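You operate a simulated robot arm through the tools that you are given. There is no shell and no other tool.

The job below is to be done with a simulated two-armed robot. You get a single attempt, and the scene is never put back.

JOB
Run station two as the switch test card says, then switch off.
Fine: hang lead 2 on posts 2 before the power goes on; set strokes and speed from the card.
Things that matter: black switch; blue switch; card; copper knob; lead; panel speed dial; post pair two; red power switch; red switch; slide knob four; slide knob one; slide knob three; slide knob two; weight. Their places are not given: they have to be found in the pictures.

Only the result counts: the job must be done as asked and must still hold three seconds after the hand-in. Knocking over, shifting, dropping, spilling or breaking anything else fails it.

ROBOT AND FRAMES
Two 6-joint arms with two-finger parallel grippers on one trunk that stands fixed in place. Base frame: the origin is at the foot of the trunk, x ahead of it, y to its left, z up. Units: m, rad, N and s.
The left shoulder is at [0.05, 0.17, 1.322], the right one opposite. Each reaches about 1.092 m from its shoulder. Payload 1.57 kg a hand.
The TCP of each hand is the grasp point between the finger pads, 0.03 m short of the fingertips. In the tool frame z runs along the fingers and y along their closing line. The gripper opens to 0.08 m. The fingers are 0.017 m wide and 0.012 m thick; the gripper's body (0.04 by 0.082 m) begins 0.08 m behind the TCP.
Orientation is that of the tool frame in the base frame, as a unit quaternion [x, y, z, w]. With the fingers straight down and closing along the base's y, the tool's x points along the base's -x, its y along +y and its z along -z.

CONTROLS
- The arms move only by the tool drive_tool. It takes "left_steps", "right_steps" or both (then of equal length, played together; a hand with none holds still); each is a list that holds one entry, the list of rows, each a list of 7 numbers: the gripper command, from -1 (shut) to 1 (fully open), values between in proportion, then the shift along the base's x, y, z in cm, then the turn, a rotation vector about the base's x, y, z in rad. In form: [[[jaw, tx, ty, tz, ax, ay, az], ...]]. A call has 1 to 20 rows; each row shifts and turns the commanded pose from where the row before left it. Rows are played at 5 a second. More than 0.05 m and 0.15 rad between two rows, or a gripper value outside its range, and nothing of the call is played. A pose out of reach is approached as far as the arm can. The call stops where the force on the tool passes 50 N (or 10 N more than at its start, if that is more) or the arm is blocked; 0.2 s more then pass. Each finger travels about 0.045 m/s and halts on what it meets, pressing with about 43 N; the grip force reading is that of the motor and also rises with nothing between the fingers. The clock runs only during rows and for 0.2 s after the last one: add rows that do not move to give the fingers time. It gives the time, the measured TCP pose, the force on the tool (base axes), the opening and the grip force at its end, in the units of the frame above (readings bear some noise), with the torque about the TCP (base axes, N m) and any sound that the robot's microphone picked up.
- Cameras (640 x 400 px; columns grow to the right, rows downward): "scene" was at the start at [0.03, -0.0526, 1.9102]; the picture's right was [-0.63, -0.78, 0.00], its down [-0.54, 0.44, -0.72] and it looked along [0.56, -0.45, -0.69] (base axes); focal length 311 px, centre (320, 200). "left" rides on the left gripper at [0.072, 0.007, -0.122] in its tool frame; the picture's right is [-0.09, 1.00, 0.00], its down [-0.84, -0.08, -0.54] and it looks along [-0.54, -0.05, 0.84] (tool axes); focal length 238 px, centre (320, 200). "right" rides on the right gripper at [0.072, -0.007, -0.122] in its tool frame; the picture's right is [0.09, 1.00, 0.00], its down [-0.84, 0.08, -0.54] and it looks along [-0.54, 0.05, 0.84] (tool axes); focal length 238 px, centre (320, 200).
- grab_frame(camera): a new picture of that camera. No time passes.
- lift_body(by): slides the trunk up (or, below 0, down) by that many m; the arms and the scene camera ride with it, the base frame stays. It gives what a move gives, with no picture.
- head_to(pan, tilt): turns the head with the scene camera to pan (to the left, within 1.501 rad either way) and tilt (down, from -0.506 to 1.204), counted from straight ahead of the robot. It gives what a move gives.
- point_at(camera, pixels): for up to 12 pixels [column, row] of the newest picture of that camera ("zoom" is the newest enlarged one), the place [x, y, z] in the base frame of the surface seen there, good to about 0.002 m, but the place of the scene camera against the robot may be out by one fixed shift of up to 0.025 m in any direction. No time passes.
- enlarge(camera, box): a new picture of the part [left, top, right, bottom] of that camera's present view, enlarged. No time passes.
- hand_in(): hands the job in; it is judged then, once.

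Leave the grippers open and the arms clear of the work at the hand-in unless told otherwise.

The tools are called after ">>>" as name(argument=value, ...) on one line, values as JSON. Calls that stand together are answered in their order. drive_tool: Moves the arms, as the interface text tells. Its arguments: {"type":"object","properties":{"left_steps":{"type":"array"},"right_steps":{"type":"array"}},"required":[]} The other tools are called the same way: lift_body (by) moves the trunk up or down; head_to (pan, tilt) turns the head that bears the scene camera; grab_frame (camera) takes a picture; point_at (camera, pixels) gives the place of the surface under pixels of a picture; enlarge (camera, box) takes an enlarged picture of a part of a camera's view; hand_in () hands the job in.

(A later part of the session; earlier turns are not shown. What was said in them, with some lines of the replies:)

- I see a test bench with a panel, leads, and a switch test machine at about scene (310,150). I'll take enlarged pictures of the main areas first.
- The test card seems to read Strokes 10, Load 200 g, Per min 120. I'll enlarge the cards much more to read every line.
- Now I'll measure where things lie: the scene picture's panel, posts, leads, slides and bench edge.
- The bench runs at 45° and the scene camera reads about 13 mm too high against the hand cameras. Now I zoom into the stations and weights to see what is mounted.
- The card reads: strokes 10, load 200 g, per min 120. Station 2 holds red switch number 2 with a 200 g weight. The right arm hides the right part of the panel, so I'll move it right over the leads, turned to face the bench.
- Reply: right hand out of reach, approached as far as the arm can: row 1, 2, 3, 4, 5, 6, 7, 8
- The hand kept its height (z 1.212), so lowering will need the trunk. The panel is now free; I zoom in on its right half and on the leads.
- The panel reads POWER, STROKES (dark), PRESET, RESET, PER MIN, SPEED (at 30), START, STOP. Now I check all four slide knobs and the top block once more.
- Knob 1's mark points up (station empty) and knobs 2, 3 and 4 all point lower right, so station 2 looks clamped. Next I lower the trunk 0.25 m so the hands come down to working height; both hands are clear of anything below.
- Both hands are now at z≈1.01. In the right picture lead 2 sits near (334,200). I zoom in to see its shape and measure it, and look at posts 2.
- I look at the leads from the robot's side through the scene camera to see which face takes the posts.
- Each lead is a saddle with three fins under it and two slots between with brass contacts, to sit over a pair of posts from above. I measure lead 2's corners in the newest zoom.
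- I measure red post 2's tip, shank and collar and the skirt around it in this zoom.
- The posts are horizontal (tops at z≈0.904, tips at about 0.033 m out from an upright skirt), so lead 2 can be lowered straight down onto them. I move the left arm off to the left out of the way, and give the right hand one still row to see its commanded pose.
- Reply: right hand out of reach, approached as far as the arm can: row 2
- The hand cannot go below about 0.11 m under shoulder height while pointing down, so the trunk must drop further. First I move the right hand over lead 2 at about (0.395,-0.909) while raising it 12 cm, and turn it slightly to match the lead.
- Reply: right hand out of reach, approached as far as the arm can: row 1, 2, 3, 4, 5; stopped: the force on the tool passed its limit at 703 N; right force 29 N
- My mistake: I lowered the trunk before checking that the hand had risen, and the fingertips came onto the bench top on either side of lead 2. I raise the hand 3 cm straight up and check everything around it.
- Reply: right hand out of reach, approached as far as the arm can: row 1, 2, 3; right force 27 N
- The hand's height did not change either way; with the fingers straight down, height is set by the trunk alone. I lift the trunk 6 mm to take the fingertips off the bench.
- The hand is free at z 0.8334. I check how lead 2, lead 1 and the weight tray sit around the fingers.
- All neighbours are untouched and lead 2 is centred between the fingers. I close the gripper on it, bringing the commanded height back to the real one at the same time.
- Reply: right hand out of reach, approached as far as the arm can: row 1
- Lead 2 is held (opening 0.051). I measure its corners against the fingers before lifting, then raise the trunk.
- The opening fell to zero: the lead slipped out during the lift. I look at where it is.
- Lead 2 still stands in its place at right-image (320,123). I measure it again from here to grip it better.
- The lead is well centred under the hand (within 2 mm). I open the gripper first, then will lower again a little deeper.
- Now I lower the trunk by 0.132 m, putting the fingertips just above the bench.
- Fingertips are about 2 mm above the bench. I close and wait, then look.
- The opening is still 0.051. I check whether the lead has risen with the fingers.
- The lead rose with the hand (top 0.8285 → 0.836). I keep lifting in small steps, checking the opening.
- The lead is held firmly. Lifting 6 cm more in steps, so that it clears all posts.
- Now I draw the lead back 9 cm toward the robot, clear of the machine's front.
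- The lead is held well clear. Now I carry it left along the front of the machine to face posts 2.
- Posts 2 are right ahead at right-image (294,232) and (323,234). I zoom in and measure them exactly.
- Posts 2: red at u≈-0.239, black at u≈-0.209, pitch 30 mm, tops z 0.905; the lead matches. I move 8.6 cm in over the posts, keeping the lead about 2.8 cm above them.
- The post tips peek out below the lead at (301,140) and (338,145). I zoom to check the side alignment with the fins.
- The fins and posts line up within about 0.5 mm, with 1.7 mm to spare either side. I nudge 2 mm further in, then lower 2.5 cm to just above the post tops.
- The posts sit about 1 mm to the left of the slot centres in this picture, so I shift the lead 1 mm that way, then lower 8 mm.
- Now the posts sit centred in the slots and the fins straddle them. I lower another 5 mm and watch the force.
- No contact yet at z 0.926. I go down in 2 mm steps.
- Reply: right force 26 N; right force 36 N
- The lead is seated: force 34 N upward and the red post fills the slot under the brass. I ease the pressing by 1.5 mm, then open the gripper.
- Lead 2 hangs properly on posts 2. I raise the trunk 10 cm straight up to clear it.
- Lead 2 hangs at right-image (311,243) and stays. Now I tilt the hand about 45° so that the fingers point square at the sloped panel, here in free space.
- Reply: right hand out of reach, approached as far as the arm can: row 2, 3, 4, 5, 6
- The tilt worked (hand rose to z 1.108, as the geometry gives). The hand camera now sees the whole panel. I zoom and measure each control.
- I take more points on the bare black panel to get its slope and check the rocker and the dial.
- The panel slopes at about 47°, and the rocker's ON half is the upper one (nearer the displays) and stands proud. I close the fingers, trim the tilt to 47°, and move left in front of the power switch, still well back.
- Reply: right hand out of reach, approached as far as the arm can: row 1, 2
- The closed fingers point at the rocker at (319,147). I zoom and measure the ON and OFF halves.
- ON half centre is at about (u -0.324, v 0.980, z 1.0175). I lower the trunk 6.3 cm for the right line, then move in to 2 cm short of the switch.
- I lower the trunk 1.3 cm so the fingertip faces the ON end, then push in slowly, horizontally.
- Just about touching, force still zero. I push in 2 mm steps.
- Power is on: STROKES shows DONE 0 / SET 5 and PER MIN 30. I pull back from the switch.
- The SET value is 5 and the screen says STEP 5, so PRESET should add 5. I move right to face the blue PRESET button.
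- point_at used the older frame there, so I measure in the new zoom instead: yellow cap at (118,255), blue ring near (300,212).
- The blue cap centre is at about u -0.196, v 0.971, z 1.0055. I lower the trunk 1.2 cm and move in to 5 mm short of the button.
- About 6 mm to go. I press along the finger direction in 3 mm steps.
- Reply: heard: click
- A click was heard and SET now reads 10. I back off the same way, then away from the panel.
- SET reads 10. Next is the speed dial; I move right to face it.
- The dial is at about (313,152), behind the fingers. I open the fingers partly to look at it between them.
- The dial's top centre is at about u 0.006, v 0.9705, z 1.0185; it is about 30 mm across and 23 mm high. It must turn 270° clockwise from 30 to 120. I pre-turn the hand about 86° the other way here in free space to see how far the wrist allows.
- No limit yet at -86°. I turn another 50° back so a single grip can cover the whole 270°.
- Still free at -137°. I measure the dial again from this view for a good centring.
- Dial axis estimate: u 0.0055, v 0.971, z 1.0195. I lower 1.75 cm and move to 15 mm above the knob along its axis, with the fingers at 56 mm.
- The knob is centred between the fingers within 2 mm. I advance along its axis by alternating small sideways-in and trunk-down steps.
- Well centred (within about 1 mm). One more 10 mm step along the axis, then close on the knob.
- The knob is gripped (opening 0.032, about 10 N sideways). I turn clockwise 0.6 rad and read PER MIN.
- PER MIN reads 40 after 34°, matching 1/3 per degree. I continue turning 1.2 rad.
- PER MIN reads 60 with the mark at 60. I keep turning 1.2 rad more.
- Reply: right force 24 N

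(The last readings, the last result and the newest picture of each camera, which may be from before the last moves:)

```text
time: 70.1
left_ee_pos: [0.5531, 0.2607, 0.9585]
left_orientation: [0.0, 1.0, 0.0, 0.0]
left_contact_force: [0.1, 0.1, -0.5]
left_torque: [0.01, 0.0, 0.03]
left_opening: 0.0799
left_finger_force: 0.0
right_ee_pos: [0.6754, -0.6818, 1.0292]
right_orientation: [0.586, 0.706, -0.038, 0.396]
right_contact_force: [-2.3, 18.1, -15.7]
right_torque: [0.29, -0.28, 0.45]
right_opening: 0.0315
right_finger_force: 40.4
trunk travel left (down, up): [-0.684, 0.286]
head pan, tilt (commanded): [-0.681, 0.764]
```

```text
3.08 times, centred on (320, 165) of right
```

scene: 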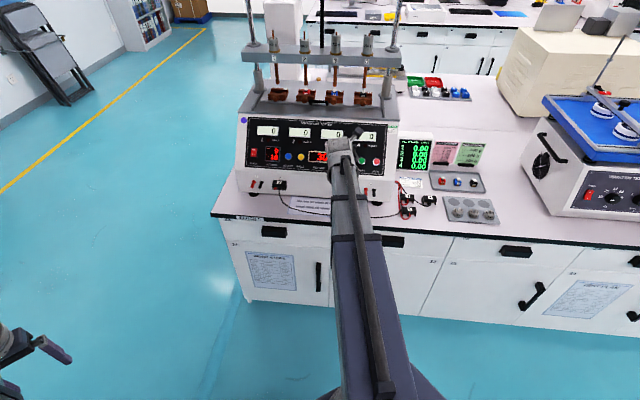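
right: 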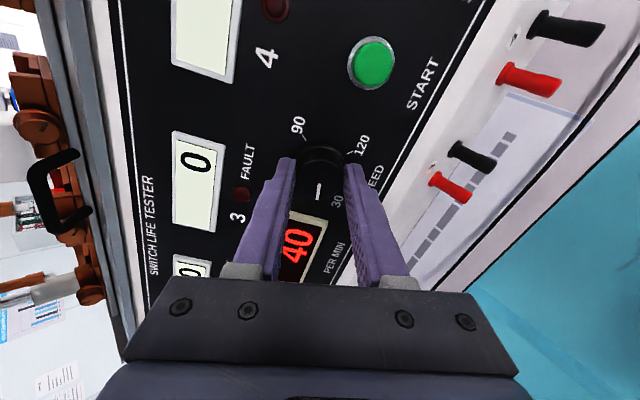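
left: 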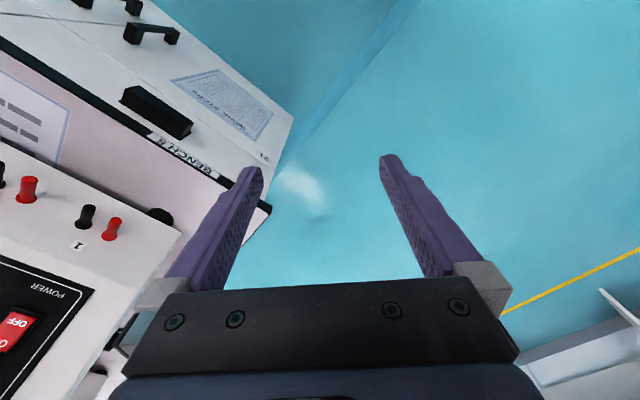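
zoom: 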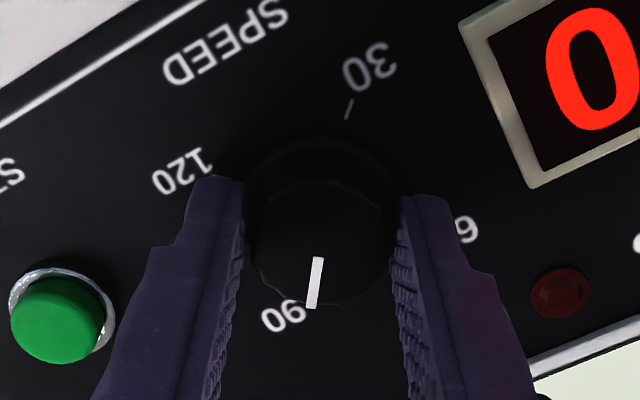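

PER MIN reads 90. A sideways force of about 24 N has built up, so I ease the hand about 1 mm with it while continuing 0.9 rad.

>>> drive_tool(right_steps=[[[-1, -0.035, 0.106, 0, 0.0775, -0.0775, -0.1023], [-1, 0, 0, 0, 0.0775, -0.0775, -0.1023], [-1, 0, 0, 0, 0.0775, -0.0775, -0.1023], [-1, 0, 0, 0, 0.0775, -0.0775, -0.1023], [-1, 0, 0, 0, 0.0775, -0.0775, -0.1023], [-1, 0, 0, 0, 0.0775, -0.0775, -0.1023]]])

>>> enlarge(camera="scene", box=[290, 115, 390, 180])

>>> enlarge(camera="right", box=[240, 100, 400, 230])

```text
time: 71.5
left_ee_pos: [0.5522, 0.2608, 0.9588]
left_orientation: [0.0, 1.0, 0.0, -0.002]
left_contact_force: [0.8, 1.0, 0.3]
left_torque: [-0.01, 0.02, 0.01]
left_opening: 0.0803
left_finger_force: 0.1
right_ee_pos: [0.6761, -0.6813, 1.0296]
right_orientation: [0.835, 0.38, 0.139, 0.373]
right_contact_force: [8.5, 8.7, -4.8]
right_torque: [0.5, 0.32, 0.14]
right_opening: 0.0316
right_finger_force: 40.7
trunk travel left (down, up): [-0.684, 0.286]
head pan, tilt (commanded): [-0.681, 0.764]
```

```text
6.15 times, centred on (340, 148) of scene
```

zoom: 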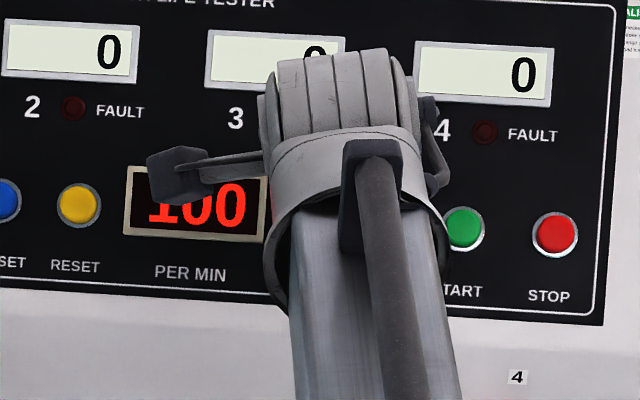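

```text
3.08 times, centred on (320, 165) of right
```

zoom: 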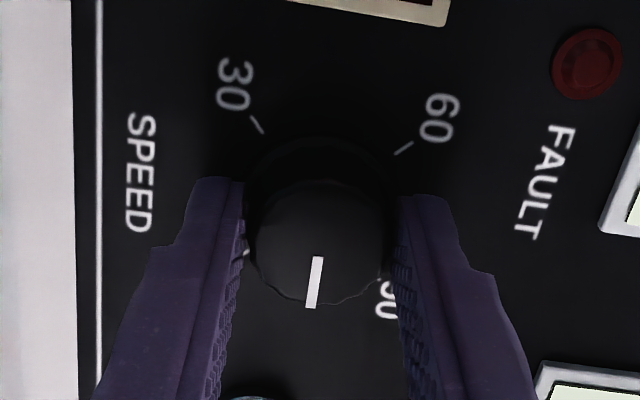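

PER MIN reads 100. About 0.81 rad remains; I turn 0.75 rad.

>>> drive_tool(right_steps=[[[-1, 0, 0, 0, 0.0775, -0.0775, -0.1023], [-1, 0, 0, 0, 0.0775, -0.0775, -0.1023], [-1, 0, 0, 0, 0.0775, -0.0775, -0.1023], [-1, 0, 0, 0, 0.0775, -0.0775, -0.1023], [-1, 0, 0, 0, 0.0775, -0.0775, -0.1023]]])

>>> enlarge(camera="scene", box=[290, 115, 390, 180])

>>> grab_frame(camera="right")

```text
time: 72.7
left_ee_pos: [0.5525, 0.2615, 0.959]
left_orientation: [0.0, 1.0, 0.0, -0.001]
left_contact_force: [0.6, -0.1, 0.6]
left_torque: [0.0, 0.02, -0.04]
left_opening: 0.08
left_finger_force: 0.0
right_ee_pos: [0.6759, -0.6835, 1.0286]
right_orientation: [0.916, 0.049, 0.267, 0.297]
right_contact_force: [18.2, -0.8, 7.6]
right_torque: [0.29, 0.36, -0.06]
right_opening: 0.0314
right_finger_force: 39.7
trunk travel left (down, up): [-0.684, 0.286]
head pan, tilt (commanded): [-0.681, 0.764]
```

```text
6.15 times, centred on (340, 148) of scene
```

zoom: 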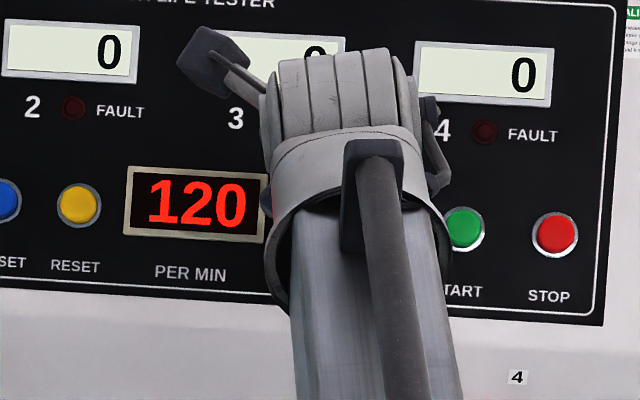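

```text
taken
```

right: 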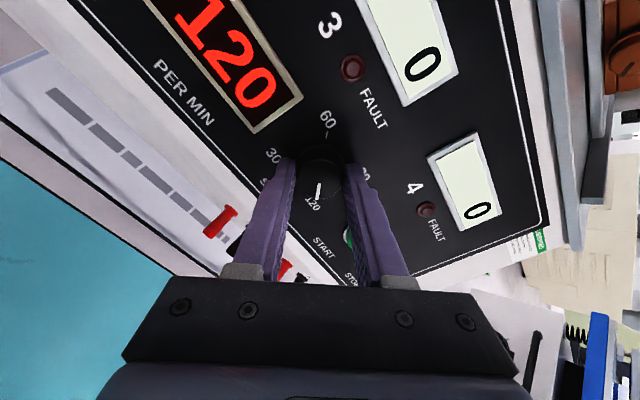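

PER MIN reads 120. I add the last 0.06 rad so the mark sits full on 120.

>>> drive_tool(right_steps=[[[-1, 0, 0, 0, 0.031, -0.031, -0.041], [-1, 0, 0, 0, 0, 0, 0]]])

>>> enlarge(camera="scene", box=[290, 115, 390, 180])

>>> enlarge(camera="right", box=[240, 100, 400, 230])

```text
time: 73.3
left_ee_pos: [0.5532, 0.2614, 0.9581]
left_orientation: [0.0, 1.0, 0.0, 0.0]
left_contact_force: [-0.4, -0.1, -1.2]
left_torque: [0.0, 0.02, -0.02]
left_opening: 0.0802
left_finger_force: 0.1
right_ee_pos: [0.6755, -0.6821, 1.0288]
right_orientation: [0.917, 0.021, 0.275, 0.29]
right_contact_force: [21.8, -2.8, 12.7]
right_torque: [0.26, 0.15, 0.19]
right_opening: 0.0318
right_finger_force: 40.4
trunk travel left (down, up): [-0.684, 0.286]
head pan, tilt (commanded): [-0.681, 0.764]
```

```text
6.15 times, centred on (340, 148) of scene
```

zoom: 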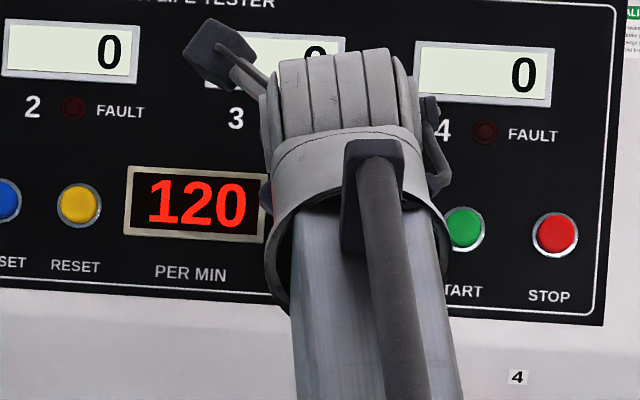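

```text
3.08 times, centred on (320, 165) of right
```

zoom: 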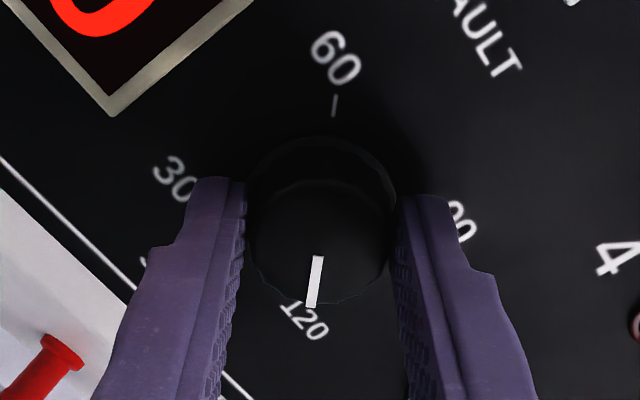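

The mark is on 120. I release the knob and back out along its axis in small alternating steps.

>>> drive_tool(right_steps=[[[0.4, 0, 0, 0, 0, 0, 0], [0.4, 0, 0, 0, 0, 0, 0], [0.4, 0, 0, 0, 0, 0, 0], [0.4, 0, 0, 0, 0, 0, 0]]])

>>> lift_body(by=0.0065)

>>> drive_tool(right_steps=[[[0.4, -0.5, 0.5, 0, 0, 0, 0]]])

>>> lift_body(by=0.0072)

>>> drive_tool(right_steps=[[[0.4, -0.55, 0.55, 0, 0, 0, 0]]])

>>> lift_body(by=0.0072)

>>> drive_tool(right_steps=[[[0.4, -0.55, 0.55, 0, 0, 0, 0], [0.4, -2.0, 2.0, 0, 0, 0, 0], [0.4, -2.0, 2.0, 0, 0, 0, 0]]])

>>> enlarge(camera="right", box=[200, 60, 440, 230])

```text
time: 74.3
left_ee_pos: [0.5522, 0.2599, 0.9588]
left_orientation: [0.002, 1.0, 0.0, 0.0]
left_contact_force: [0.5, 0.1, -0.6]
left_torque: [0.0, -0.01, 0.0]
left_opening: 0.0803
left_finger_force: 0.1
right_ee_pos: [0.6734, -0.6819, 1.0294]
right_orientation: [0.917, 0.023, 0.275, 0.288]
right_contact_force: [0.2, -0.6, -0.5]
right_torque: [0.02, 0.02, -0.02]
right_opening: 0.0561
right_finger_force: 0.0
trunk travel left (down, up): [-0.684, 0.286]
head pan, tilt (commanded): [-0.681, 0.764]
```

```text
time: 74.9
left_ee_pos: [0.5506, 0.26, 0.9667]
left_orientation: [-0.001, 1.0, 0.0, 0.0]
left_contact_force: [0.4, 0.7, 0.1]
left_torque: [0.02, 0.03, 0.03]
left_opening: 0.0798
left_finger_force: 0.1
right_ee_pos: [0.6746, -0.6834, 1.0355]
right_orientation: [0.917, 0.022, 0.274, 0.288]
right_contact_force: [-0.2, -0.5, -0.2]
right_torque: [-0.02, -0.01, -0.01]
right_opening: 0.0562
right_finger_force: 0.0
trunk travel left (down, up): [-0.691, 0.279]
head pan, tilt (commanded): [-0.681, 0.764]
```

```text
time: 75.3
left_ee_pos: [0.5515, 0.261, 0.9666]
left_orientation: [0.0, 1.0, -0.001, -0.001]
left_contact_force: [1.2, -0.6, -0.5]
left_torque: [-0.01, 0.02, -0.03]
left_opening: 0.0799
left_finger_force: 0.1
right_ee_pos: [0.6687, -0.6774, 1.0355]
right_orientation: [0.917, 0.022, 0.274, 0.289]
right_contact_force: [0.3, -0.2, 0.6]
right_torque: [-0.02, 0.0, 0.01]
right_opening: 0.0559
right_finger_force: 0.2
trunk travel left (down, up): [-0.691, 0.279]
head pan, tilt (commanded): [-0.681, 0.764]
```

```text
time: 75.8
left_ee_pos: [0.551, 0.26, 0.973]
left_orientation: [0.0, 1.0, -0.001, 0.0]
left_contact_force: [-0.6, -0.5, -0.1]
left_torque: [0.01, 0.0, -0.02]
left_opening: 0.08
left_finger_force: 0.0
right_ee_pos: [0.6696, -0.6773, 1.0425]
right_orientation: [0.917, 0.022, 0.274, 0.289]
right_contact_force: [-0.2, 0.5, 0.7]
right_torque: [-0.02, 0.01, -0.02]
right_opening: 0.0558
right_finger_force: 0.0
trunk travel left (down, up): [-0.698, 0.272]
head pan, tilt (commanded): [-0.681, 0.764]
```

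```text
time: 76.2
left_ee_pos: [0.5513, 0.2605, 0.9734]
left_orientation: [0.0, 1.0, 0.0, 0.0]
left_contact_force: [-0.2, 0.0, -0.5]
left_torque: [-0.02, 0.01, -0.01]
left_opening: 0.0801
left_finger_force: 0.0
right_ee_pos: [0.6633, -0.6703, 1.0429]
right_orientation: [0.917, 0.022, 0.275, 0.288]
right_contact_force: [0.0, -0.3, -0.3]
right_torque: [0.01, 0.01, -0.04]
right_opening: 0.0559
right_finger_force: 0.0
trunk travel left (down, up): [-0.698, 0.272]
head pan, tilt (commanded): [-0.681, 0.764]
```

```text
time: 76.8
left_ee_pos: [0.5517, 0.2597, 0.9799]
left_orientation: [0.0, 1.0, 0.0, 0.0]
left_contact_force: [0.7, -0.1, -0.2]
left_torque: [0.03, 0.03, -0.03]
left_opening: 0.0801
left_finger_force: 0.0
right_ee_pos: [0.6626, -0.6724, 1.0497]
right_orientation: [0.917, 0.022, 0.275, 0.288]
right_contact_force: [-0.5, 0.1, 0.2]
right_torque: [0.02, -0.02, -0.01]
right_opening: 0.056
right_finger_force: 0.1
trunk travel left (down, up): [-0.705, 0.265]
head pan, tilt (commanded): [-0.681, 0.764]
```

```text
time: 77.6
left_ee_pos: [0.5512, 0.2602, 0.9806]
left_orientation: [0.0, 1.0, 0.001, 0.0]
left_contact_force: [-0.7, 0.4, -0.1]
left_torque: [-0.02, 0.02, -0.01]
left_opening: 0.0801
left_finger_force: 0.2
right_ee_pos: [0.6168, -0.6257, 1.0505]
right_orientation: [0.917, 0.022, 0.275, 0.289]
right_contact_force: [-1.5, -0.4, -0.7]
right_torque: [0.04, -0.01, 0.04]
right_opening: 0.056
right_finger_force: 0.1
trunk travel left (down, up): [-0.705, 0.265]
head pan, tilt (commanded): [-0.681, 0.764]
```

```text
2.35 times, centred on (320, 145) of right
```

zoom: 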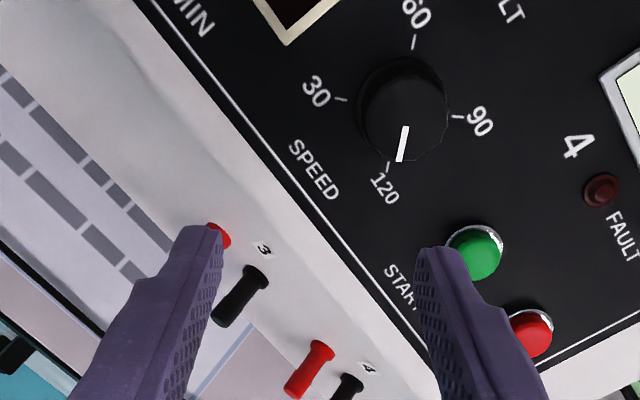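

The dial stands at 120. I turn the hand back to its normal roll and close the fingers, staying clear of the panel.

>>> drive_tool(right_steps=[[[-1, 0, 0, 0, -0.0747, 0.0747, 0.0985], [-1, 0, 0, 0, -0.0747, 0.0747, 0.0985], [-1, 0, 0, 0, -0.0747, 0.0747, 0.0985], [-1, 0, 0, 0, -0.0747, 0.0747, 0.0985], [-1, 0, 0, 0, -0.0747, 0.0747, 0.0985], [-1, 0, 0, 0, -0.0747, 0.0747, 0.0985], [-1, 0, 0, 0, -0.0747, 0.0747, 0.0985], [-1, 0, 0, 0, -0.0747, 0.0747, 0.0985], [-1, 0, 0, 0, -0.0747, 0.0747, 0.0985], [-1, 0, 0, 0, -0.0747, 0.0747, 0.0985], [-1, 0, 0, 0, -0.0747, 0.0747, 0.0985], [-1, 0, 0, 0, -0.0747, 0.0747, 0.0985], [-1, 0, 0, 0, -0.0747, 0.0747, 0.0985], [-1, 0, 0, 0, -0.0747, 0.0747, 0.0985], [-1, 0, 0, 0, -0.0747, 0.0747, 0.0985], [-1, 0, 0, 0, -0.0747, 0.0747, 0.0985]]])

>>> enlarge(camera="scene", box=[240, 20, 400, 120])

>>> enlarge(camera="scene", box=[260, 50, 340, 115])

>>> enlarge(camera="scene", box=[235, 105, 385, 200])

```text
time: 81.0
left_ee_pos: [0.5521, 0.2594, 0.9801]
left_orientation: [0.001, 1.0, 0.0, 0.0]
left_contact_force: [-0.6, -0.7, 0.2]
left_torque: [0.01, 0.03, -0.03]
left_opening: 0.0803
left_finger_force: 0.1
right_ee_pos: [0.6183, -0.6265, 1.0498]
right_orientation: [0.35, 0.847, -0.155, 0.369]
right_contact_force: [-0.4, 0.3, 1.2]
right_torque: [-0.02, 0.01, -0.04]
right_opening: 0.0
right_finger_force: 21.1
trunk travel left (down, up): [-0.705, 0.265]
head pan, tilt (commanded): [-0.681, 0.764]
```

```text
4.00 times, centred on (320, 70) of scene
```

zoom: 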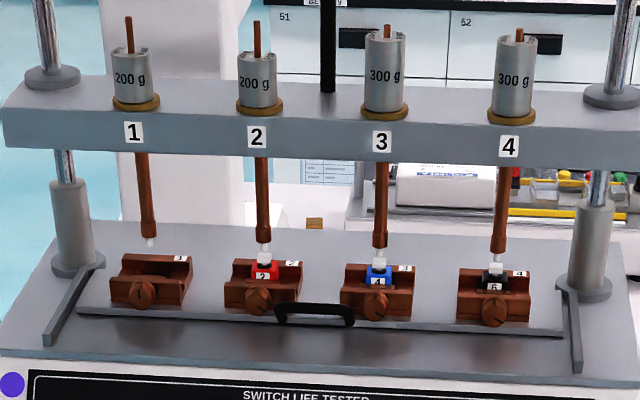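

```text
6.15 times, centred on (300, 82) of scene
```

zoom: 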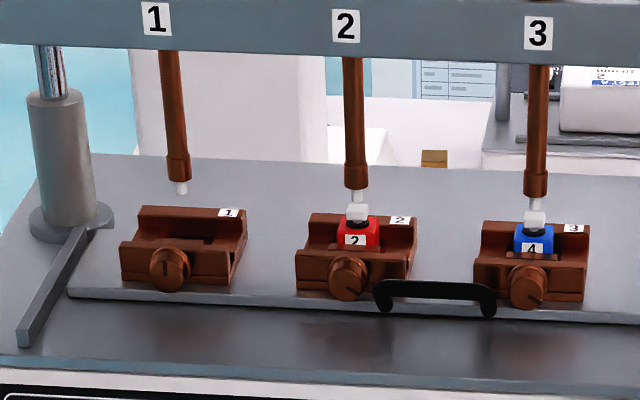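

```text
4.21 times, centred on (310, 152) of scene
```

zoom: 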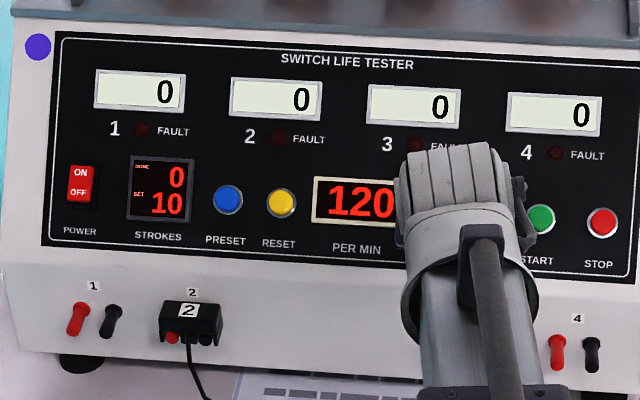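

All is set: DONE 0, SET 10, PER MIN 120, lead 2 on posts 2. Before START I check that rod 2 stands over the red switch's cap.

>>> enlarge(camera="scene", box=[285, 60, 335, 100])

>>> point_at(camera="zoom", pixels=[[255, 185], [252, 207], [255, 225], [252, 240], [250, 120], [258, 275], [200, 300], [250, 320]])

```text
10.00 times, centred on (310, 80) of scene
```

zoom: 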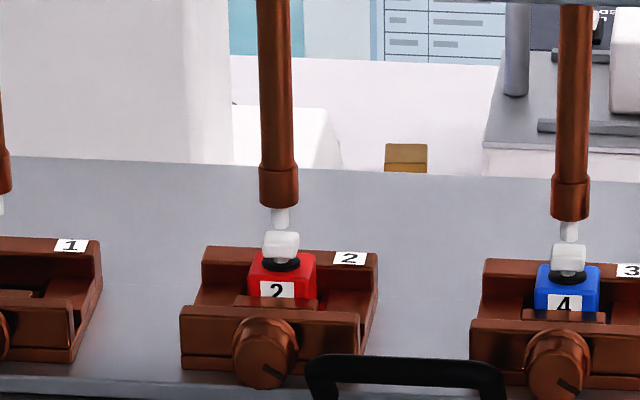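

```text
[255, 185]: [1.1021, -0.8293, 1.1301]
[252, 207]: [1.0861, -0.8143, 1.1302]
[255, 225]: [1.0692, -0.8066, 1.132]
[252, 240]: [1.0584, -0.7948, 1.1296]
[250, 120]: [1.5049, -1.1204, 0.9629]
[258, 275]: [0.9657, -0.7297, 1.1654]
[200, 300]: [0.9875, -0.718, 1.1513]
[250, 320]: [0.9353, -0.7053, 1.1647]
```

My columns were off; the rod is at column 280. I measure the rod tip (280,217) and cap (281,238) again.

>>> point_at(camera="zoom", pixels=[[278, 185], [280, 214], [281, 222], [281, 238], [281, 250], [569, 205], [569, 228], [569, 250], [569, 265], [280, 100], [282, 290], [266, 350]])

```text
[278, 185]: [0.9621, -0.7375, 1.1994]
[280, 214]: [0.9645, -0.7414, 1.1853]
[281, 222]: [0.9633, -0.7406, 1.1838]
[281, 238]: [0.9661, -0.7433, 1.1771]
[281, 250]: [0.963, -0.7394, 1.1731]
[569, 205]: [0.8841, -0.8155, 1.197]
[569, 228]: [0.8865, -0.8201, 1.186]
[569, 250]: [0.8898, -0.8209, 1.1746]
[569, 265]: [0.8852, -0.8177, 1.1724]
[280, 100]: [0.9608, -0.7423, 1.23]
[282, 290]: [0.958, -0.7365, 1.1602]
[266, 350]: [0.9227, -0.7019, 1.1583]
```

The rod tip stands right over the cap. Now to START (green, u≈0.069): I move right in front of it and lower to the button line.

>>> drive_tool(right_steps=[[[-1, -2.25, -2.25, 0, 0, 0, 0], [-1, -2.22, -2.22, 0, 0, 0, 0], [-1, 0, 0, 0, 0, 0, 0]]])

>>> lift_body(by=-0.022)

>>> enlarge(camera="right", box=[240, 100, 400, 210])

>>> point_at(camera="zoom", pixels=[[300, 215], [320, 215], [340, 215], [270, 240], [380, 240], [320, 190]])

```text
time: 81.8
left_ee_pos: [0.5518, 0.2608, 0.9804]
left_orientation: [0.0, 1.0, 0.001, 0.0]
left_contact_force: [0.5, -0.1, -0.3]
left_torque: [-0.02, -0.05, 0.03]
left_opening: 0.0799
left_finger_force: 0.0
right_ee_pos: [0.5718, -0.6709, 1.0502]
right_orientation: [0.35, 0.847, -0.154, 0.369]
right_contact_force: [0.0, 0.3, -0.3]
right_torque: [-0.01, -0.04, -0.06]
right_opening: 0.0002
right_finger_force: 21.5
trunk travel left (down, up): [-0.705, 0.265]
head pan, tilt (commanded): [-0.681, 0.764]
```

```text
time: 82.5
left_ee_pos: [0.5525, 0.2607, 0.9574]
left_orientation: [0.001, 1.0, 0.0, 0.0]
left_contact_force: [-0.3, 0.3, -0.3]
left_torque: [0.01, 0.02, 0.03]
left_opening: 0.08
left_finger_force: 0.1
right_ee_pos: [0.5727, -0.6719, 1.028]
right_orientation: [0.35, 0.847, -0.154, 0.369]
right_contact_force: [0.2, 0.7, 0.6]
right_torque: [-0.02, -0.03, 0.0]
right_opening: 0.0
right_finger_force: 21.3
trunk travel left (down, up): [-0.683, 0.287]
head pan, tilt (commanded): [-0.681, 0.764]
```

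```text
3.64 times, centred on (320, 155) of right
```

zoom: 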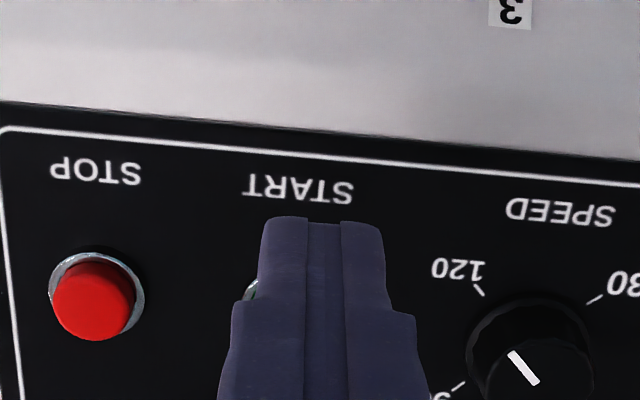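

```text
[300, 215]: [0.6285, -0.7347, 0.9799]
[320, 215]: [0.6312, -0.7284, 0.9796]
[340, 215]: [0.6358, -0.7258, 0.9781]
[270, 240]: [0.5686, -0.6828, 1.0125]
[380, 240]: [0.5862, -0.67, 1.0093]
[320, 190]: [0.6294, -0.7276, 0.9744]
```

The START ring is about 4 mm to the right of the fingers, so I shift 4 mm and move in to a few mm short of the cap.

>>> drive_tool(right_steps=[[[-1, -0.28, -0.28, 0, 0, 0, 0], [-1, 1.5, -1.5, 0, 0, 0, 0], [-1, 1.5, -1.5, 0, 0, 0, 0], [-1, 1.2, -1.2, 0, 0, 0, 0], [-1, 0, 0, 0, 0, 0, 0]]])

>>> enlarge(camera="right", box=[240, 100, 400, 210])

>>> enlarge(camera="scene", box=[235, 105, 385, 200])

```text
time: 83.7
left_ee_pos: [0.5515, 0.2602, 0.9577]
left_orientation: [0.0, 1.0, 0.0, -0.001]
left_contact_force: [0.6, 0.8, 0.3]
left_torque: [-0.01, 0.01, 0.01]
left_opening: 0.08
left_finger_force: 0.0
right_ee_pos: [0.6112, -0.7164, 1.029]
right_orientation: [0.35, 0.847, -0.154, 0.369]
right_contact_force: [0.1, 0.0, 0.4]
right_torque: [0.01, 0.01, 0.0]
right_opening: 0.0001
right_finger_force: 21.5
trunk travel left (down, up): [-0.683, 0.287]
head pan, tilt (commanded): [-0.681, 0.764]
```

```text
3.64 times, centred on (320, 155) of right
```

zoom: 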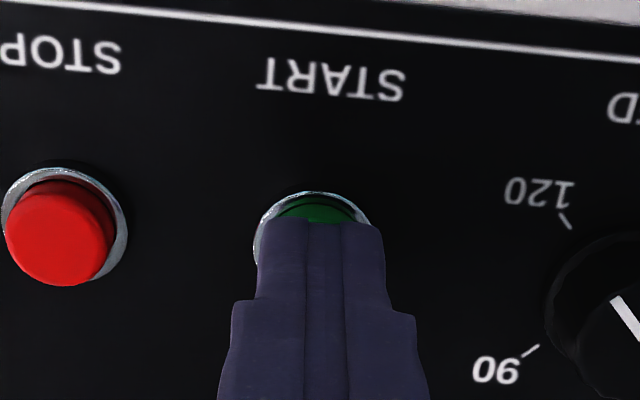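

```text
4.21 times, centred on (310, 152) of scene
```

zoom: 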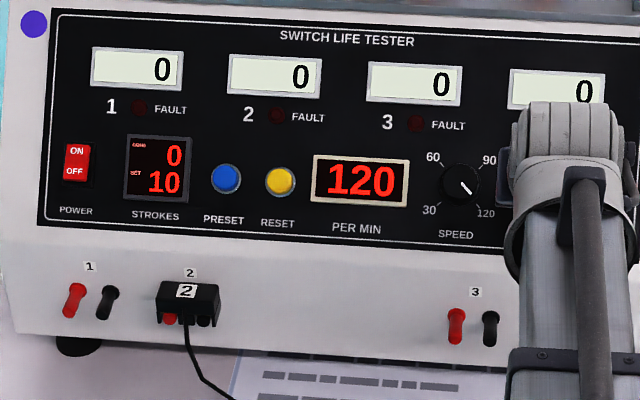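

Aligned like the PRESET press. I press START along the finger direction.

>>> drive_tool(right_steps=[[[-1, 0.155, -0.155, -0.205, 0.009, 0.009, 0], [-1, 0.155, -0.155, -0.205, 0.009, 0.009, 0], [-1, 0.155, -0.155, -0.205, 0.009, 0.009, 0], [-1, 0.155, -0.155, -0.205, 0.009, 0.009, 0]]])

>>> enlarge(camera="scene", box=[235, 105, 385, 200])

>>> enlarge(camera="scene", box=[240, 20, 400, 120])

```text
time: 84.7
left_ee_pos: [0.551, 0.2606, 0.958]
left_orientation: [0.0, 1.0, 0.0, 0.0]
left_contact_force: [-0.8, -1.0, 0.1]
left_torque: [-0.02, -0.03, 0.01]
left_opening: 0.08
left_finger_force: 0.0
right_ee_pos: [0.6182, -0.7234, 1.0198]
right_orientation: [0.353, 0.856, -0.144, 0.348]
right_contact_force: [-0.3, 0.8, 3.0]
right_torque: [-0.03, -0.02, 0.0]
right_opening: 0.0
right_finger_force: 21.6
trunk travel left (down, up): [-0.683, 0.287]
head pan, tilt (commanded): [-0.681, 0.764]
heard: click
```

```text
4.21 times, centred on (310, 152) of scene
```

zoom: 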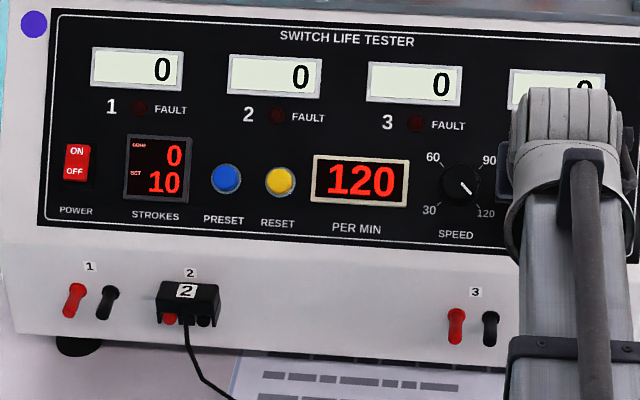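

```text
4.00 times, centred on (320, 70) of scene
```

zoom: 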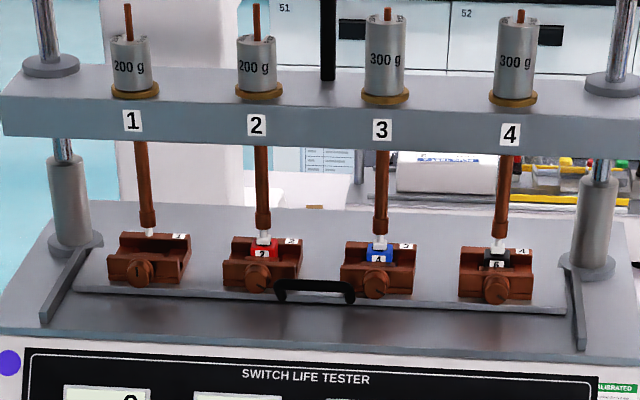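

A click, and the rods have begun to move down. I take the finger off START and watch.

>>> drive_tool(right_steps=[[[-1, -0.155, 0.155, 0.205, -0.009, -0.009, 0], [-1, -0.155, 0.155, 0.205, -0.009, -0.009, 0], [-1, -0.155, 0.155, 0.205, -0.009, -0.009, 0], [-1, -0.155, 0.155, 0.205, -0.009, -0.009, 0], [-1, -1.5, 1.5, 0, 0, 0, 0], [-1, -1.5, 1.5, 0, 0, 0, 0]]])

>>> enlarge(camera="scene", box=[235, 105, 385, 200])

>>> enlarge(camera="scene", box=[380, 120, 500, 190])

```text
time: 86.1
left_ee_pos: [0.5514, 0.261, 0.958]
left_orientation: [0.0, 1.0, 0.0, 0.0]
left_contact_force: [-0.3, -0.6, -0.3]
left_torque: [-0.01, -0.02, 0.03]
left_opening: 0.0801
left_finger_force: 0.0
right_ee_pos: [0.5824, -0.6868, 1.0288]
right_orientation: [0.35, 0.847, -0.154, 0.37]
right_contact_force: [0.4, 0.4, 0.6]
right_torque: [-0.01, 0.01, 0.02]
right_opening: 0.0001
right_finger_force: 21.4
trunk travel left (down, up): [-0.683, 0.287]
head pan, tilt (commanded): [-0.681, 0.764]
```

```text
4.21 times, centred on (310, 152) of scene
```

zoom: 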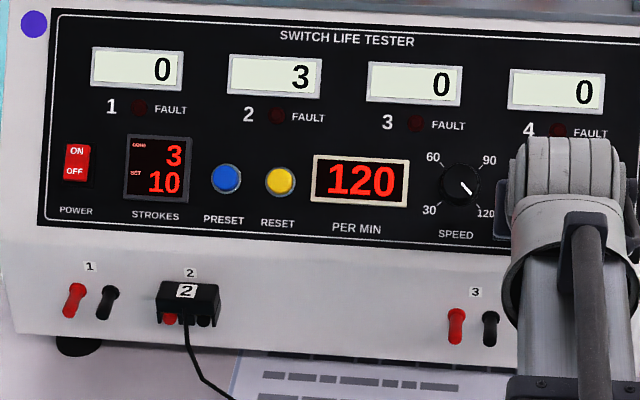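

```text
5.33 times, centred on (440, 155) of scene
```

zoom: 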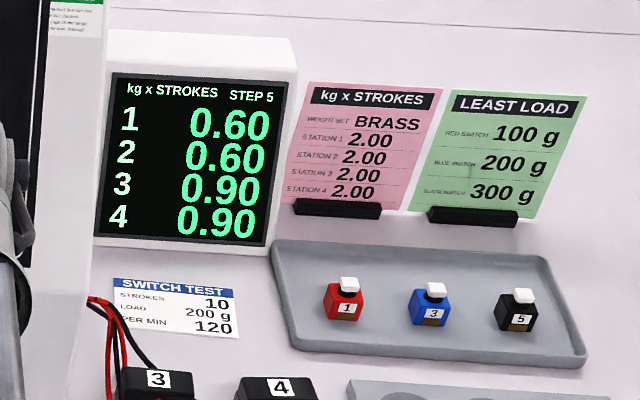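

Station 2 counts 3, DONE 3, no fault, 0.60 kg x strokes. While it finishes I move the hand left toward the power switch, well clear of the panel.

>>> drive_tool(right_steps=[[[-1, -0.7, 0.7, 0, 0, 0, 0], [-1, 2.0, 2.0, 0, 0, 0, 0], [-1, 2.0, 2.0, 0, 0, 0, 0], [-1, 2.0, 2.0, 0, 0, 0, 0], [-1, 2.0, 2.0, 0, 0, 0, 0], [-1, 2.0, 2.0, 0, 0, 0, 0], [-1, 2.0, 2.0, 0, 0, 0, 0], [-1, 2.0, 2.0, 0, 0, 0, 0], [-1, 2.0, 2.0, 0, 0, 0, 0], [-1, 2.0, 2.0, 0, 0, 0, 0], [-1, 2.0, 2.0, 0, 0, 0, 0], [-1, 2.0, 2.0, 0, 0, 0, 0], [-1, 2.0, 2.0, 0, 0, 0, 0], [-1, 2.0, 2.0, 0, 0, 0, 0], [-1, 2.0, 2.0, 0, 0, 0, 0], [-1, 0, 0, 0, 0, 0, 0]]])

>>> enlarge(camera="scene", box=[235, 105, 385, 200])

>>> enlarge(camera="scene", box=[380, 120, 500, 190])

>>> enlarge(camera="scene", box=[240, 20, 400, 120])

```text
time: 89.5
left_ee_pos: [0.5519, 0.2602, 0.9582]
left_orientation: [0.001, 1.0, 0.0, 0.0]
left_contact_force: [-0.1, -0.7, 1.6]
left_torque: [0.0, 0.0, -0.03]
left_opening: 0.0799
left_finger_force: 0.0
right_ee_pos: [0.8544, -0.3985, 1.0272]
right_orientation: [0.35, 0.847, -0.154, 0.369]
right_contact_force: [-0.8, 0.7, -0.5]
right_torque: [0.02, 0.03, -0.01]
right_opening: 0.0001
right_finger_force: 21.6
trunk travel left (down, up): [-0.683, 0.287]
head pan, tilt (commanded): [-0.681, 0.764]
```

```text
4.21 times, centred on (310, 152) of scene
```

zoom: 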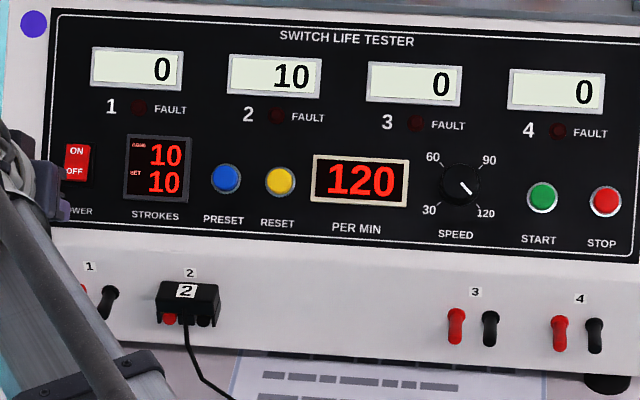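

```text
5.33 times, centred on (440, 155) of scene
```

zoom: 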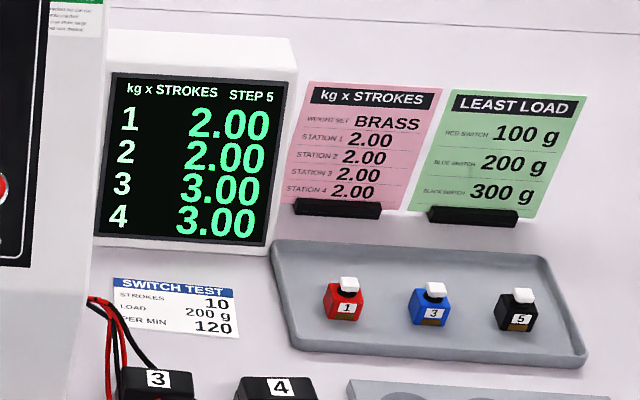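

```text
4.00 times, centred on (320, 70) of scene
```

zoom: 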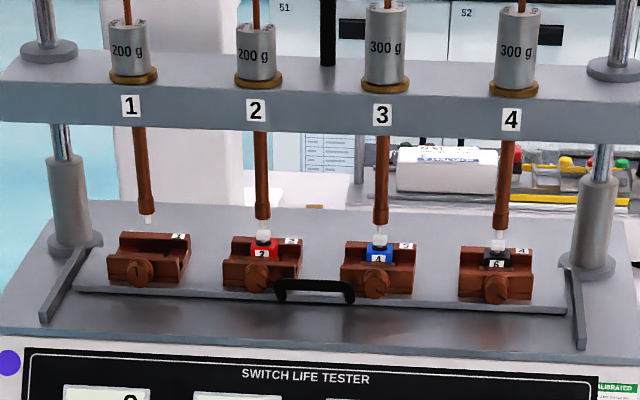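

Finished: station 2 counted 10, DONE 10 of 10, no fault, 2.00 kg x strokes, and the beam rests at the top. Now I switch off: I lower 6.5 mm to the OFF half's line and approach.

>>> lift_body(by=-0.0065)

>>> drive_tool(right_steps=[[[-1, 1.3, -1.2, 0, 0, 0, 0], [-1, 1.2, -1.2, 0, 0, 0, 0], [-1, 1.0, -1.0, 0, 0, 0, 0], [-1, 0, 0, 0, 0, 0, 0]]])

>>> enlarge(camera="right", box=[240, 100, 400, 210])

>>> enlarge(camera="scene", box=[235, 105, 385, 200])

```text
time: 90.0
left_ee_pos: [0.5521, 0.2607, 0.9507]
left_orientation: [0.0, 1.0, 0.0, 0.001]
left_contact_force: [-0.6, 0.1, 0.2]
left_torque: [-0.02, 0.04, -0.02]
left_opening: 0.0801
left_finger_force: 0.0
right_ee_pos: [0.8542, -0.3996, 1.0213]
right_orientation: [0.349, 0.848, -0.153, 0.369]
right_contact_force: [-0.8, 0.2, 0.0]
right_torque: [0.0, 0.01, -0.02]
right_opening: 0.0
right_finger_force: 21.3
trunk travel left (down, up): [-0.677, 0.293]
head pan, tilt (commanded): [-0.681, 0.764]
```

```text
time: 91.0
left_ee_pos: [0.5515, 0.2604, 0.9507]
left_orientation: [0.0, 1.0, 0.0, 0.0]
left_contact_force: [0.3, -0.2, 1.0]
left_torque: [0.0, -0.02, 0.01]
left_opening: 0.0802
left_finger_force: 0.1
right_ee_pos: [0.8894, -0.434, 1.0233]
right_orientation: [0.351, 0.847, -0.154, 0.368]
right_contact_force: [0.0, 0.0, 0.4]
right_torque: [0.02, 0.01, 0.0]
right_opening: 0.0
right_finger_force: 21.3
trunk travel left (down, up): [-0.677, 0.293]
head pan, tilt (commanded): [-0.681, 0.764]
```

```text
3.64 times, centred on (320, 155) of right
```

zoom: 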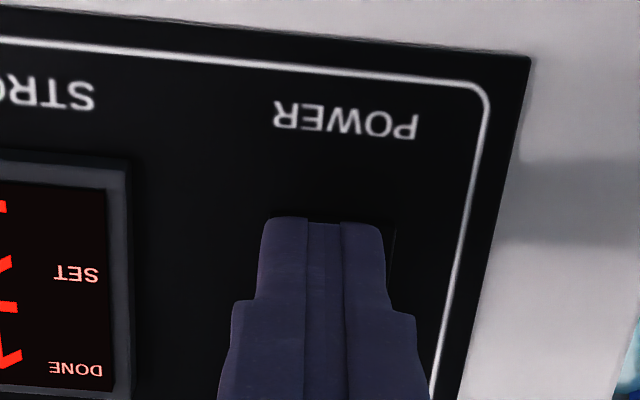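

```text
4.21 times, centred on (310, 152) of scene
```

zoom: 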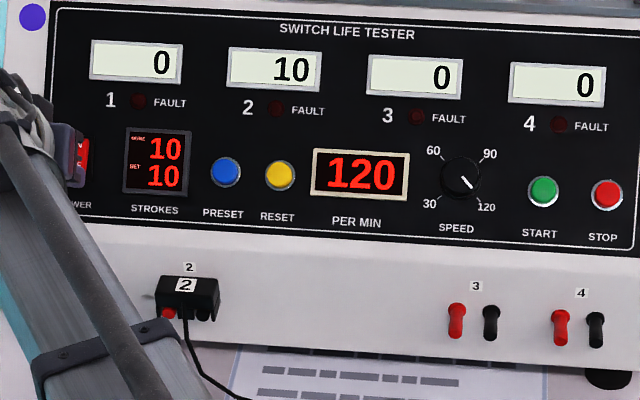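

The fingertip faces the OFF end, about 8 mm off. I push in small steps.

>>> drive_tool(right_steps=[[[-1, 0.2, -0.2, 0, 0, 0, 0], [-1, 0.2, -0.2, 0, 0, 0, 0], [-1, 0.14, -0.14, 0, 0, 0, 0], [-1, 0.14, -0.14, 0, 0, 0, 0]]])

>>> enlarge(camera="scene", box=[235, 105, 385, 200])

```text
time: 92.0
left_ee_pos: [0.551, 0.2593, 0.9518]
left_orientation: [0.0, 1.0, -0.001, 0.0]
left_contact_force: [0.3, 0.6, -0.1]
left_torque: [0.02, 0.04, -0.03]
left_opening: 0.08
left_finger_force: 0.1
right_ee_pos: [0.8964, -0.4405, 1.0226]
right_orientation: [0.35, 0.847, -0.154, 0.369]
right_contact_force: [0.2, -0.3, 0.7]
right_torque: [-0.02, -0.02, 0.03]
right_opening: 0.0
right_finger_force: 21.0
trunk travel left (down, up): [-0.677, 0.293]
head pan, tilt (commanded): [-0.681, 0.764]
```

```text
4.21 times, centred on (310, 152) of scene
```

zoom: 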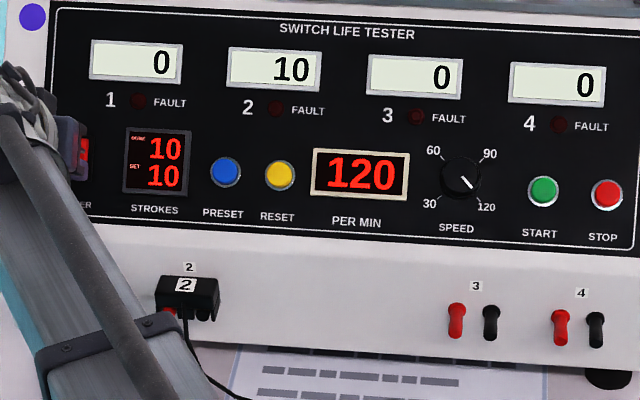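

Still on, no contact force yet. Further 2 mm steps.

>>> drive_tool(right_steps=[[[-1, 0.14, -0.14, 0, 0, 0, 0], [-1, 0.14, -0.14, 0, 0, 0, 0], [-1, 0.14, -0.14, 0, 0, 0, 0]]])

>>> enlarge(camera="scene", box=[235, 105, 385, 200])

>>> enlarge(camera="right", box=[240, 100, 400, 210])

```text
time: 92.8
left_ee_pos: [0.5495, 0.2616, 0.9518]
left_orientation: [0.0, 1.0, 0.0, 0.002]
left_contact_force: [-0.7, -0.4, -0.7]
left_torque: [-0.01, 0.0, -0.02]
left_opening: 0.0798
left_finger_force: 0.1
right_ee_pos: [0.898, -0.4431, 1.0232]
right_orientation: [0.349, 0.847, -0.153, 0.371]
right_contact_force: [-12.9, 10.8, 6.7]
right_torque: [0.04, 0.01, -0.06]
right_opening: 0.0
right_finger_force: 21.4
trunk travel left (down, up): [-0.677, 0.293]
head pan, tilt (commanded): [-0.681, 0.764]
```

```text
4.21 times, centred on (310, 152) of scene
```

zoom: 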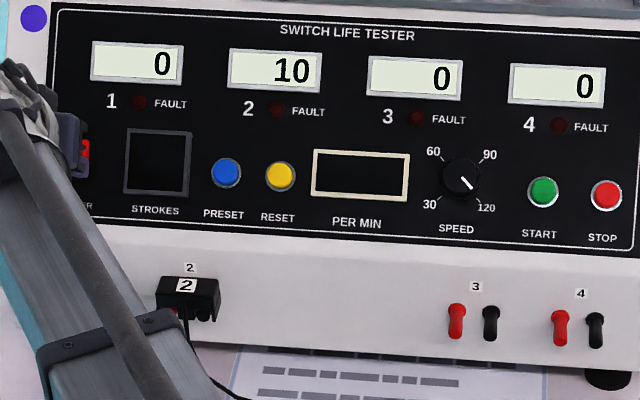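

```text
3.64 times, centred on (320, 155) of right
```

zoom: 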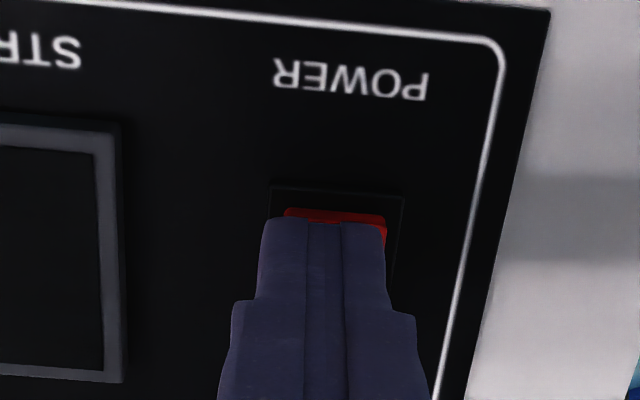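

The machine is off: STROKES and PER MIN are dark and counter 2 keeps its 10. I draw the hand straight back.

>>> drive_tool(right_steps=[[[-1, -0.8, 0.8, 0, 0, 0, 0], [-1, -1.5, 1.5, 0, 0, 0, 0], [-1, -2.5, 2.5, 0, 0, 0, 0], [-1, -2.5, 2.5, 0, 0, 0, 0], [-1, -2.5, 2.5, 0, 0, 0, 0], [0, -2.5, 2.5, 0, 0, 0, 0], [1, 0, 0, 0, 0, 0, 0], [1, 0, 0, 0, 0, 0, 0], [1, 0, 0, 0, 0, 0, 0], [1, 0, 0, 0, 0, 0, 0], [1, 0, 0, 0, 0, 0, 0]]])

>>> grab_frame(camera="scene")

>>> grab_frame(camera="right")

```text
time: 95.2
left_ee_pos: [0.5519, 0.2609, 0.9511]
left_orientation: [0.0, 1.0, 0.0, -0.001]
left_contact_force: [-0.4, -0.5, -0.2]
left_torque: [0.02, 0.0, -0.02]
left_opening: 0.0803
left_finger_force: 0.0
right_ee_pos: [0.7774, -0.3212, 1.0217]
right_orientation: [0.35, 0.847, -0.154, 0.37]
right_contact_force: [0.1, 0.8, 0.0]
right_torque: [0.01, -0.01, -0.02]
right_opening: 0.0801
right_finger_force: 0.1
trunk travel left (down, up): [-0.677, 0.293]
head pan, tilt (commanded): [-0.681, 0.764]
```

```text
taken
```

scene: 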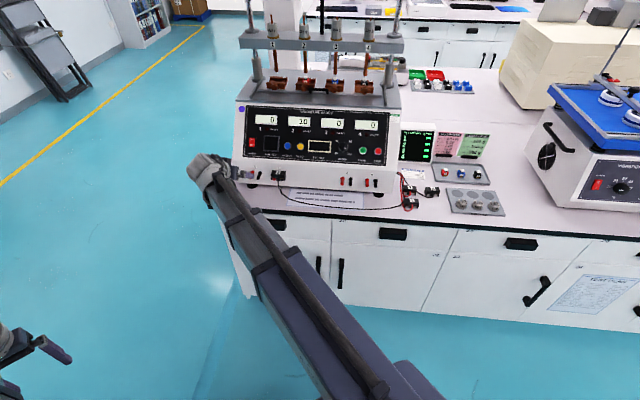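

```text
taken
```

right: 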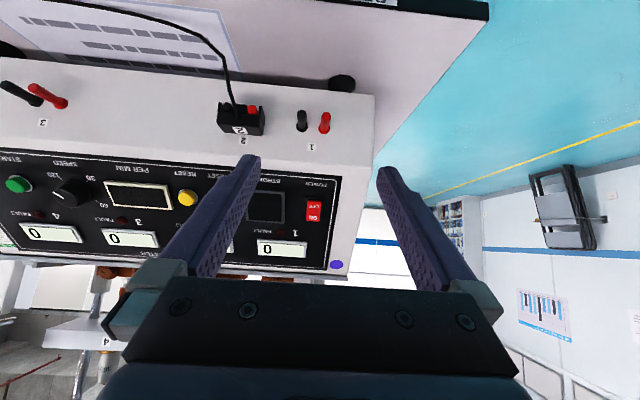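

The hand is open and clear. I draw back 12 cm more and take a last close look at everything before handing in.

>>> drive_tool(right_steps=[[[1, -2.2, 2.2, 0, 0, 0, 0], [1, -2.2, 2.2, 0, 0, 0, 0], [1, -2.2, 2.2, 0, 0, 0, 0], [1, -2.2, 2.2, 0, 0, 0, 0], [1, 0, 0, 0, 0, 0, 0]]])

>>> enlarge(camera="scene", box=[230, 100, 400, 210])

>>> enlarge(camera="scene", box=[390, 120, 520, 215])

>>> enlarge(camera="scene", box=[240, 10, 410, 110])

```text
time: 96.4
left_ee_pos: [0.5516, 0.261, 0.9512]
left_orientation: [0.002, 1.0, 0.0, 0.001]
left_contact_force: [0.2, 0.4, -0.8]
left_torque: [-0.04, -0.01, 0.01]
left_opening: 0.0799
left_finger_force: 0.1
right_ee_pos: [0.6902, -0.2342, 1.0223]
right_orientation: [0.349, 0.847, -0.153, 0.37]
right_contact_force: [0.9, 0.4, -0.3]
right_torque: [-0.02, -0.02, -0.01]
right_opening: 0.0799
right_finger_force: 0.0
trunk travel left (down, up): [-0.677, 0.293]
head pan, tilt (commanded): [-0.681, 0.764]
```

```text
3.64 times, centred on (315, 155) of scene
```

zoom: 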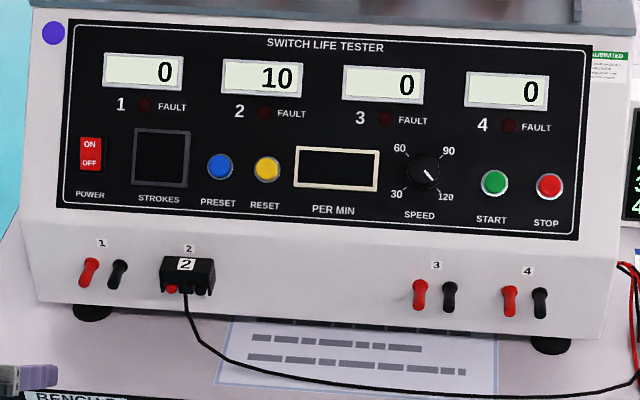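

```text
4.21 times, centred on (455, 168) of scene
```

zoom: 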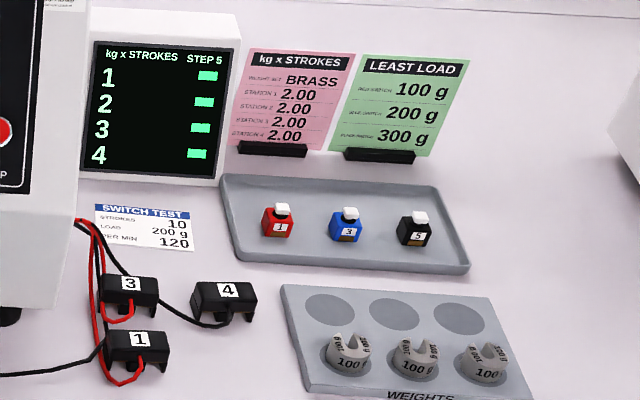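

```text
3.76 times, centred on (325, 60) of scene
```

zoom: 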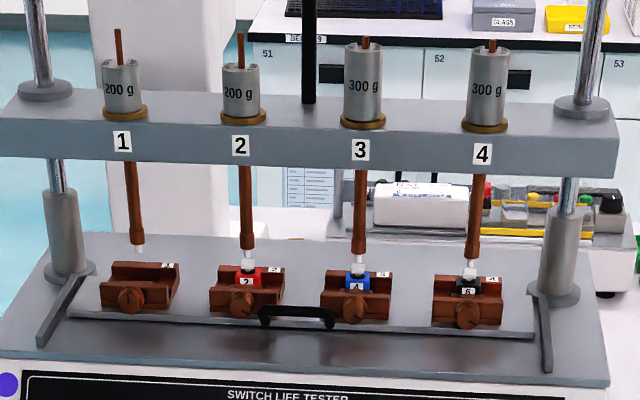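

Counter 2 shows 10 with no fault, and the power is off with both displays dark. The dial is at 120 and lead 2 hangs on posts 2. The other leads, switches, weights and cards are in their places. Both grippers are open and clear, so I hand in.

>>> hand_in()

```text
The job is handed in.
```

Station two ran as the switch test card says, and the machine is switched off. I've handed the job in, but no verdict came back.

- **Set-up:** I hung lead 2 on posts 2 before the power went on. Station two already held the 200 g weight and a clamped red switch, so I left both as they were.
- **Settings:** strokes are at 10, with one press of PRESET taking the display from 5 to 10. The speed dial is at 120 per minute.
- **Run:** counter 2 reached 10, the strokes display showed 10 of 10, and no fault light came on. The screen showed 2.00 kg x strokes for station two, which matches 200 g times 10.
- **End state:** power is off, and both grippers are open and clear of the bench.

Two slips along the way:

- **Bench contact:** early on I lowered the trunk before checking the hand had risen, and the right fingertips came down hard on the bench beside lead 2. The robot stopped with a force reading of 703 N. I saw no damage, and nothing around it had moved.
- **Lead 2 grip:** the lead slipped from the gripper on the first lift. It stayed in place on the bench, and the second grip held.
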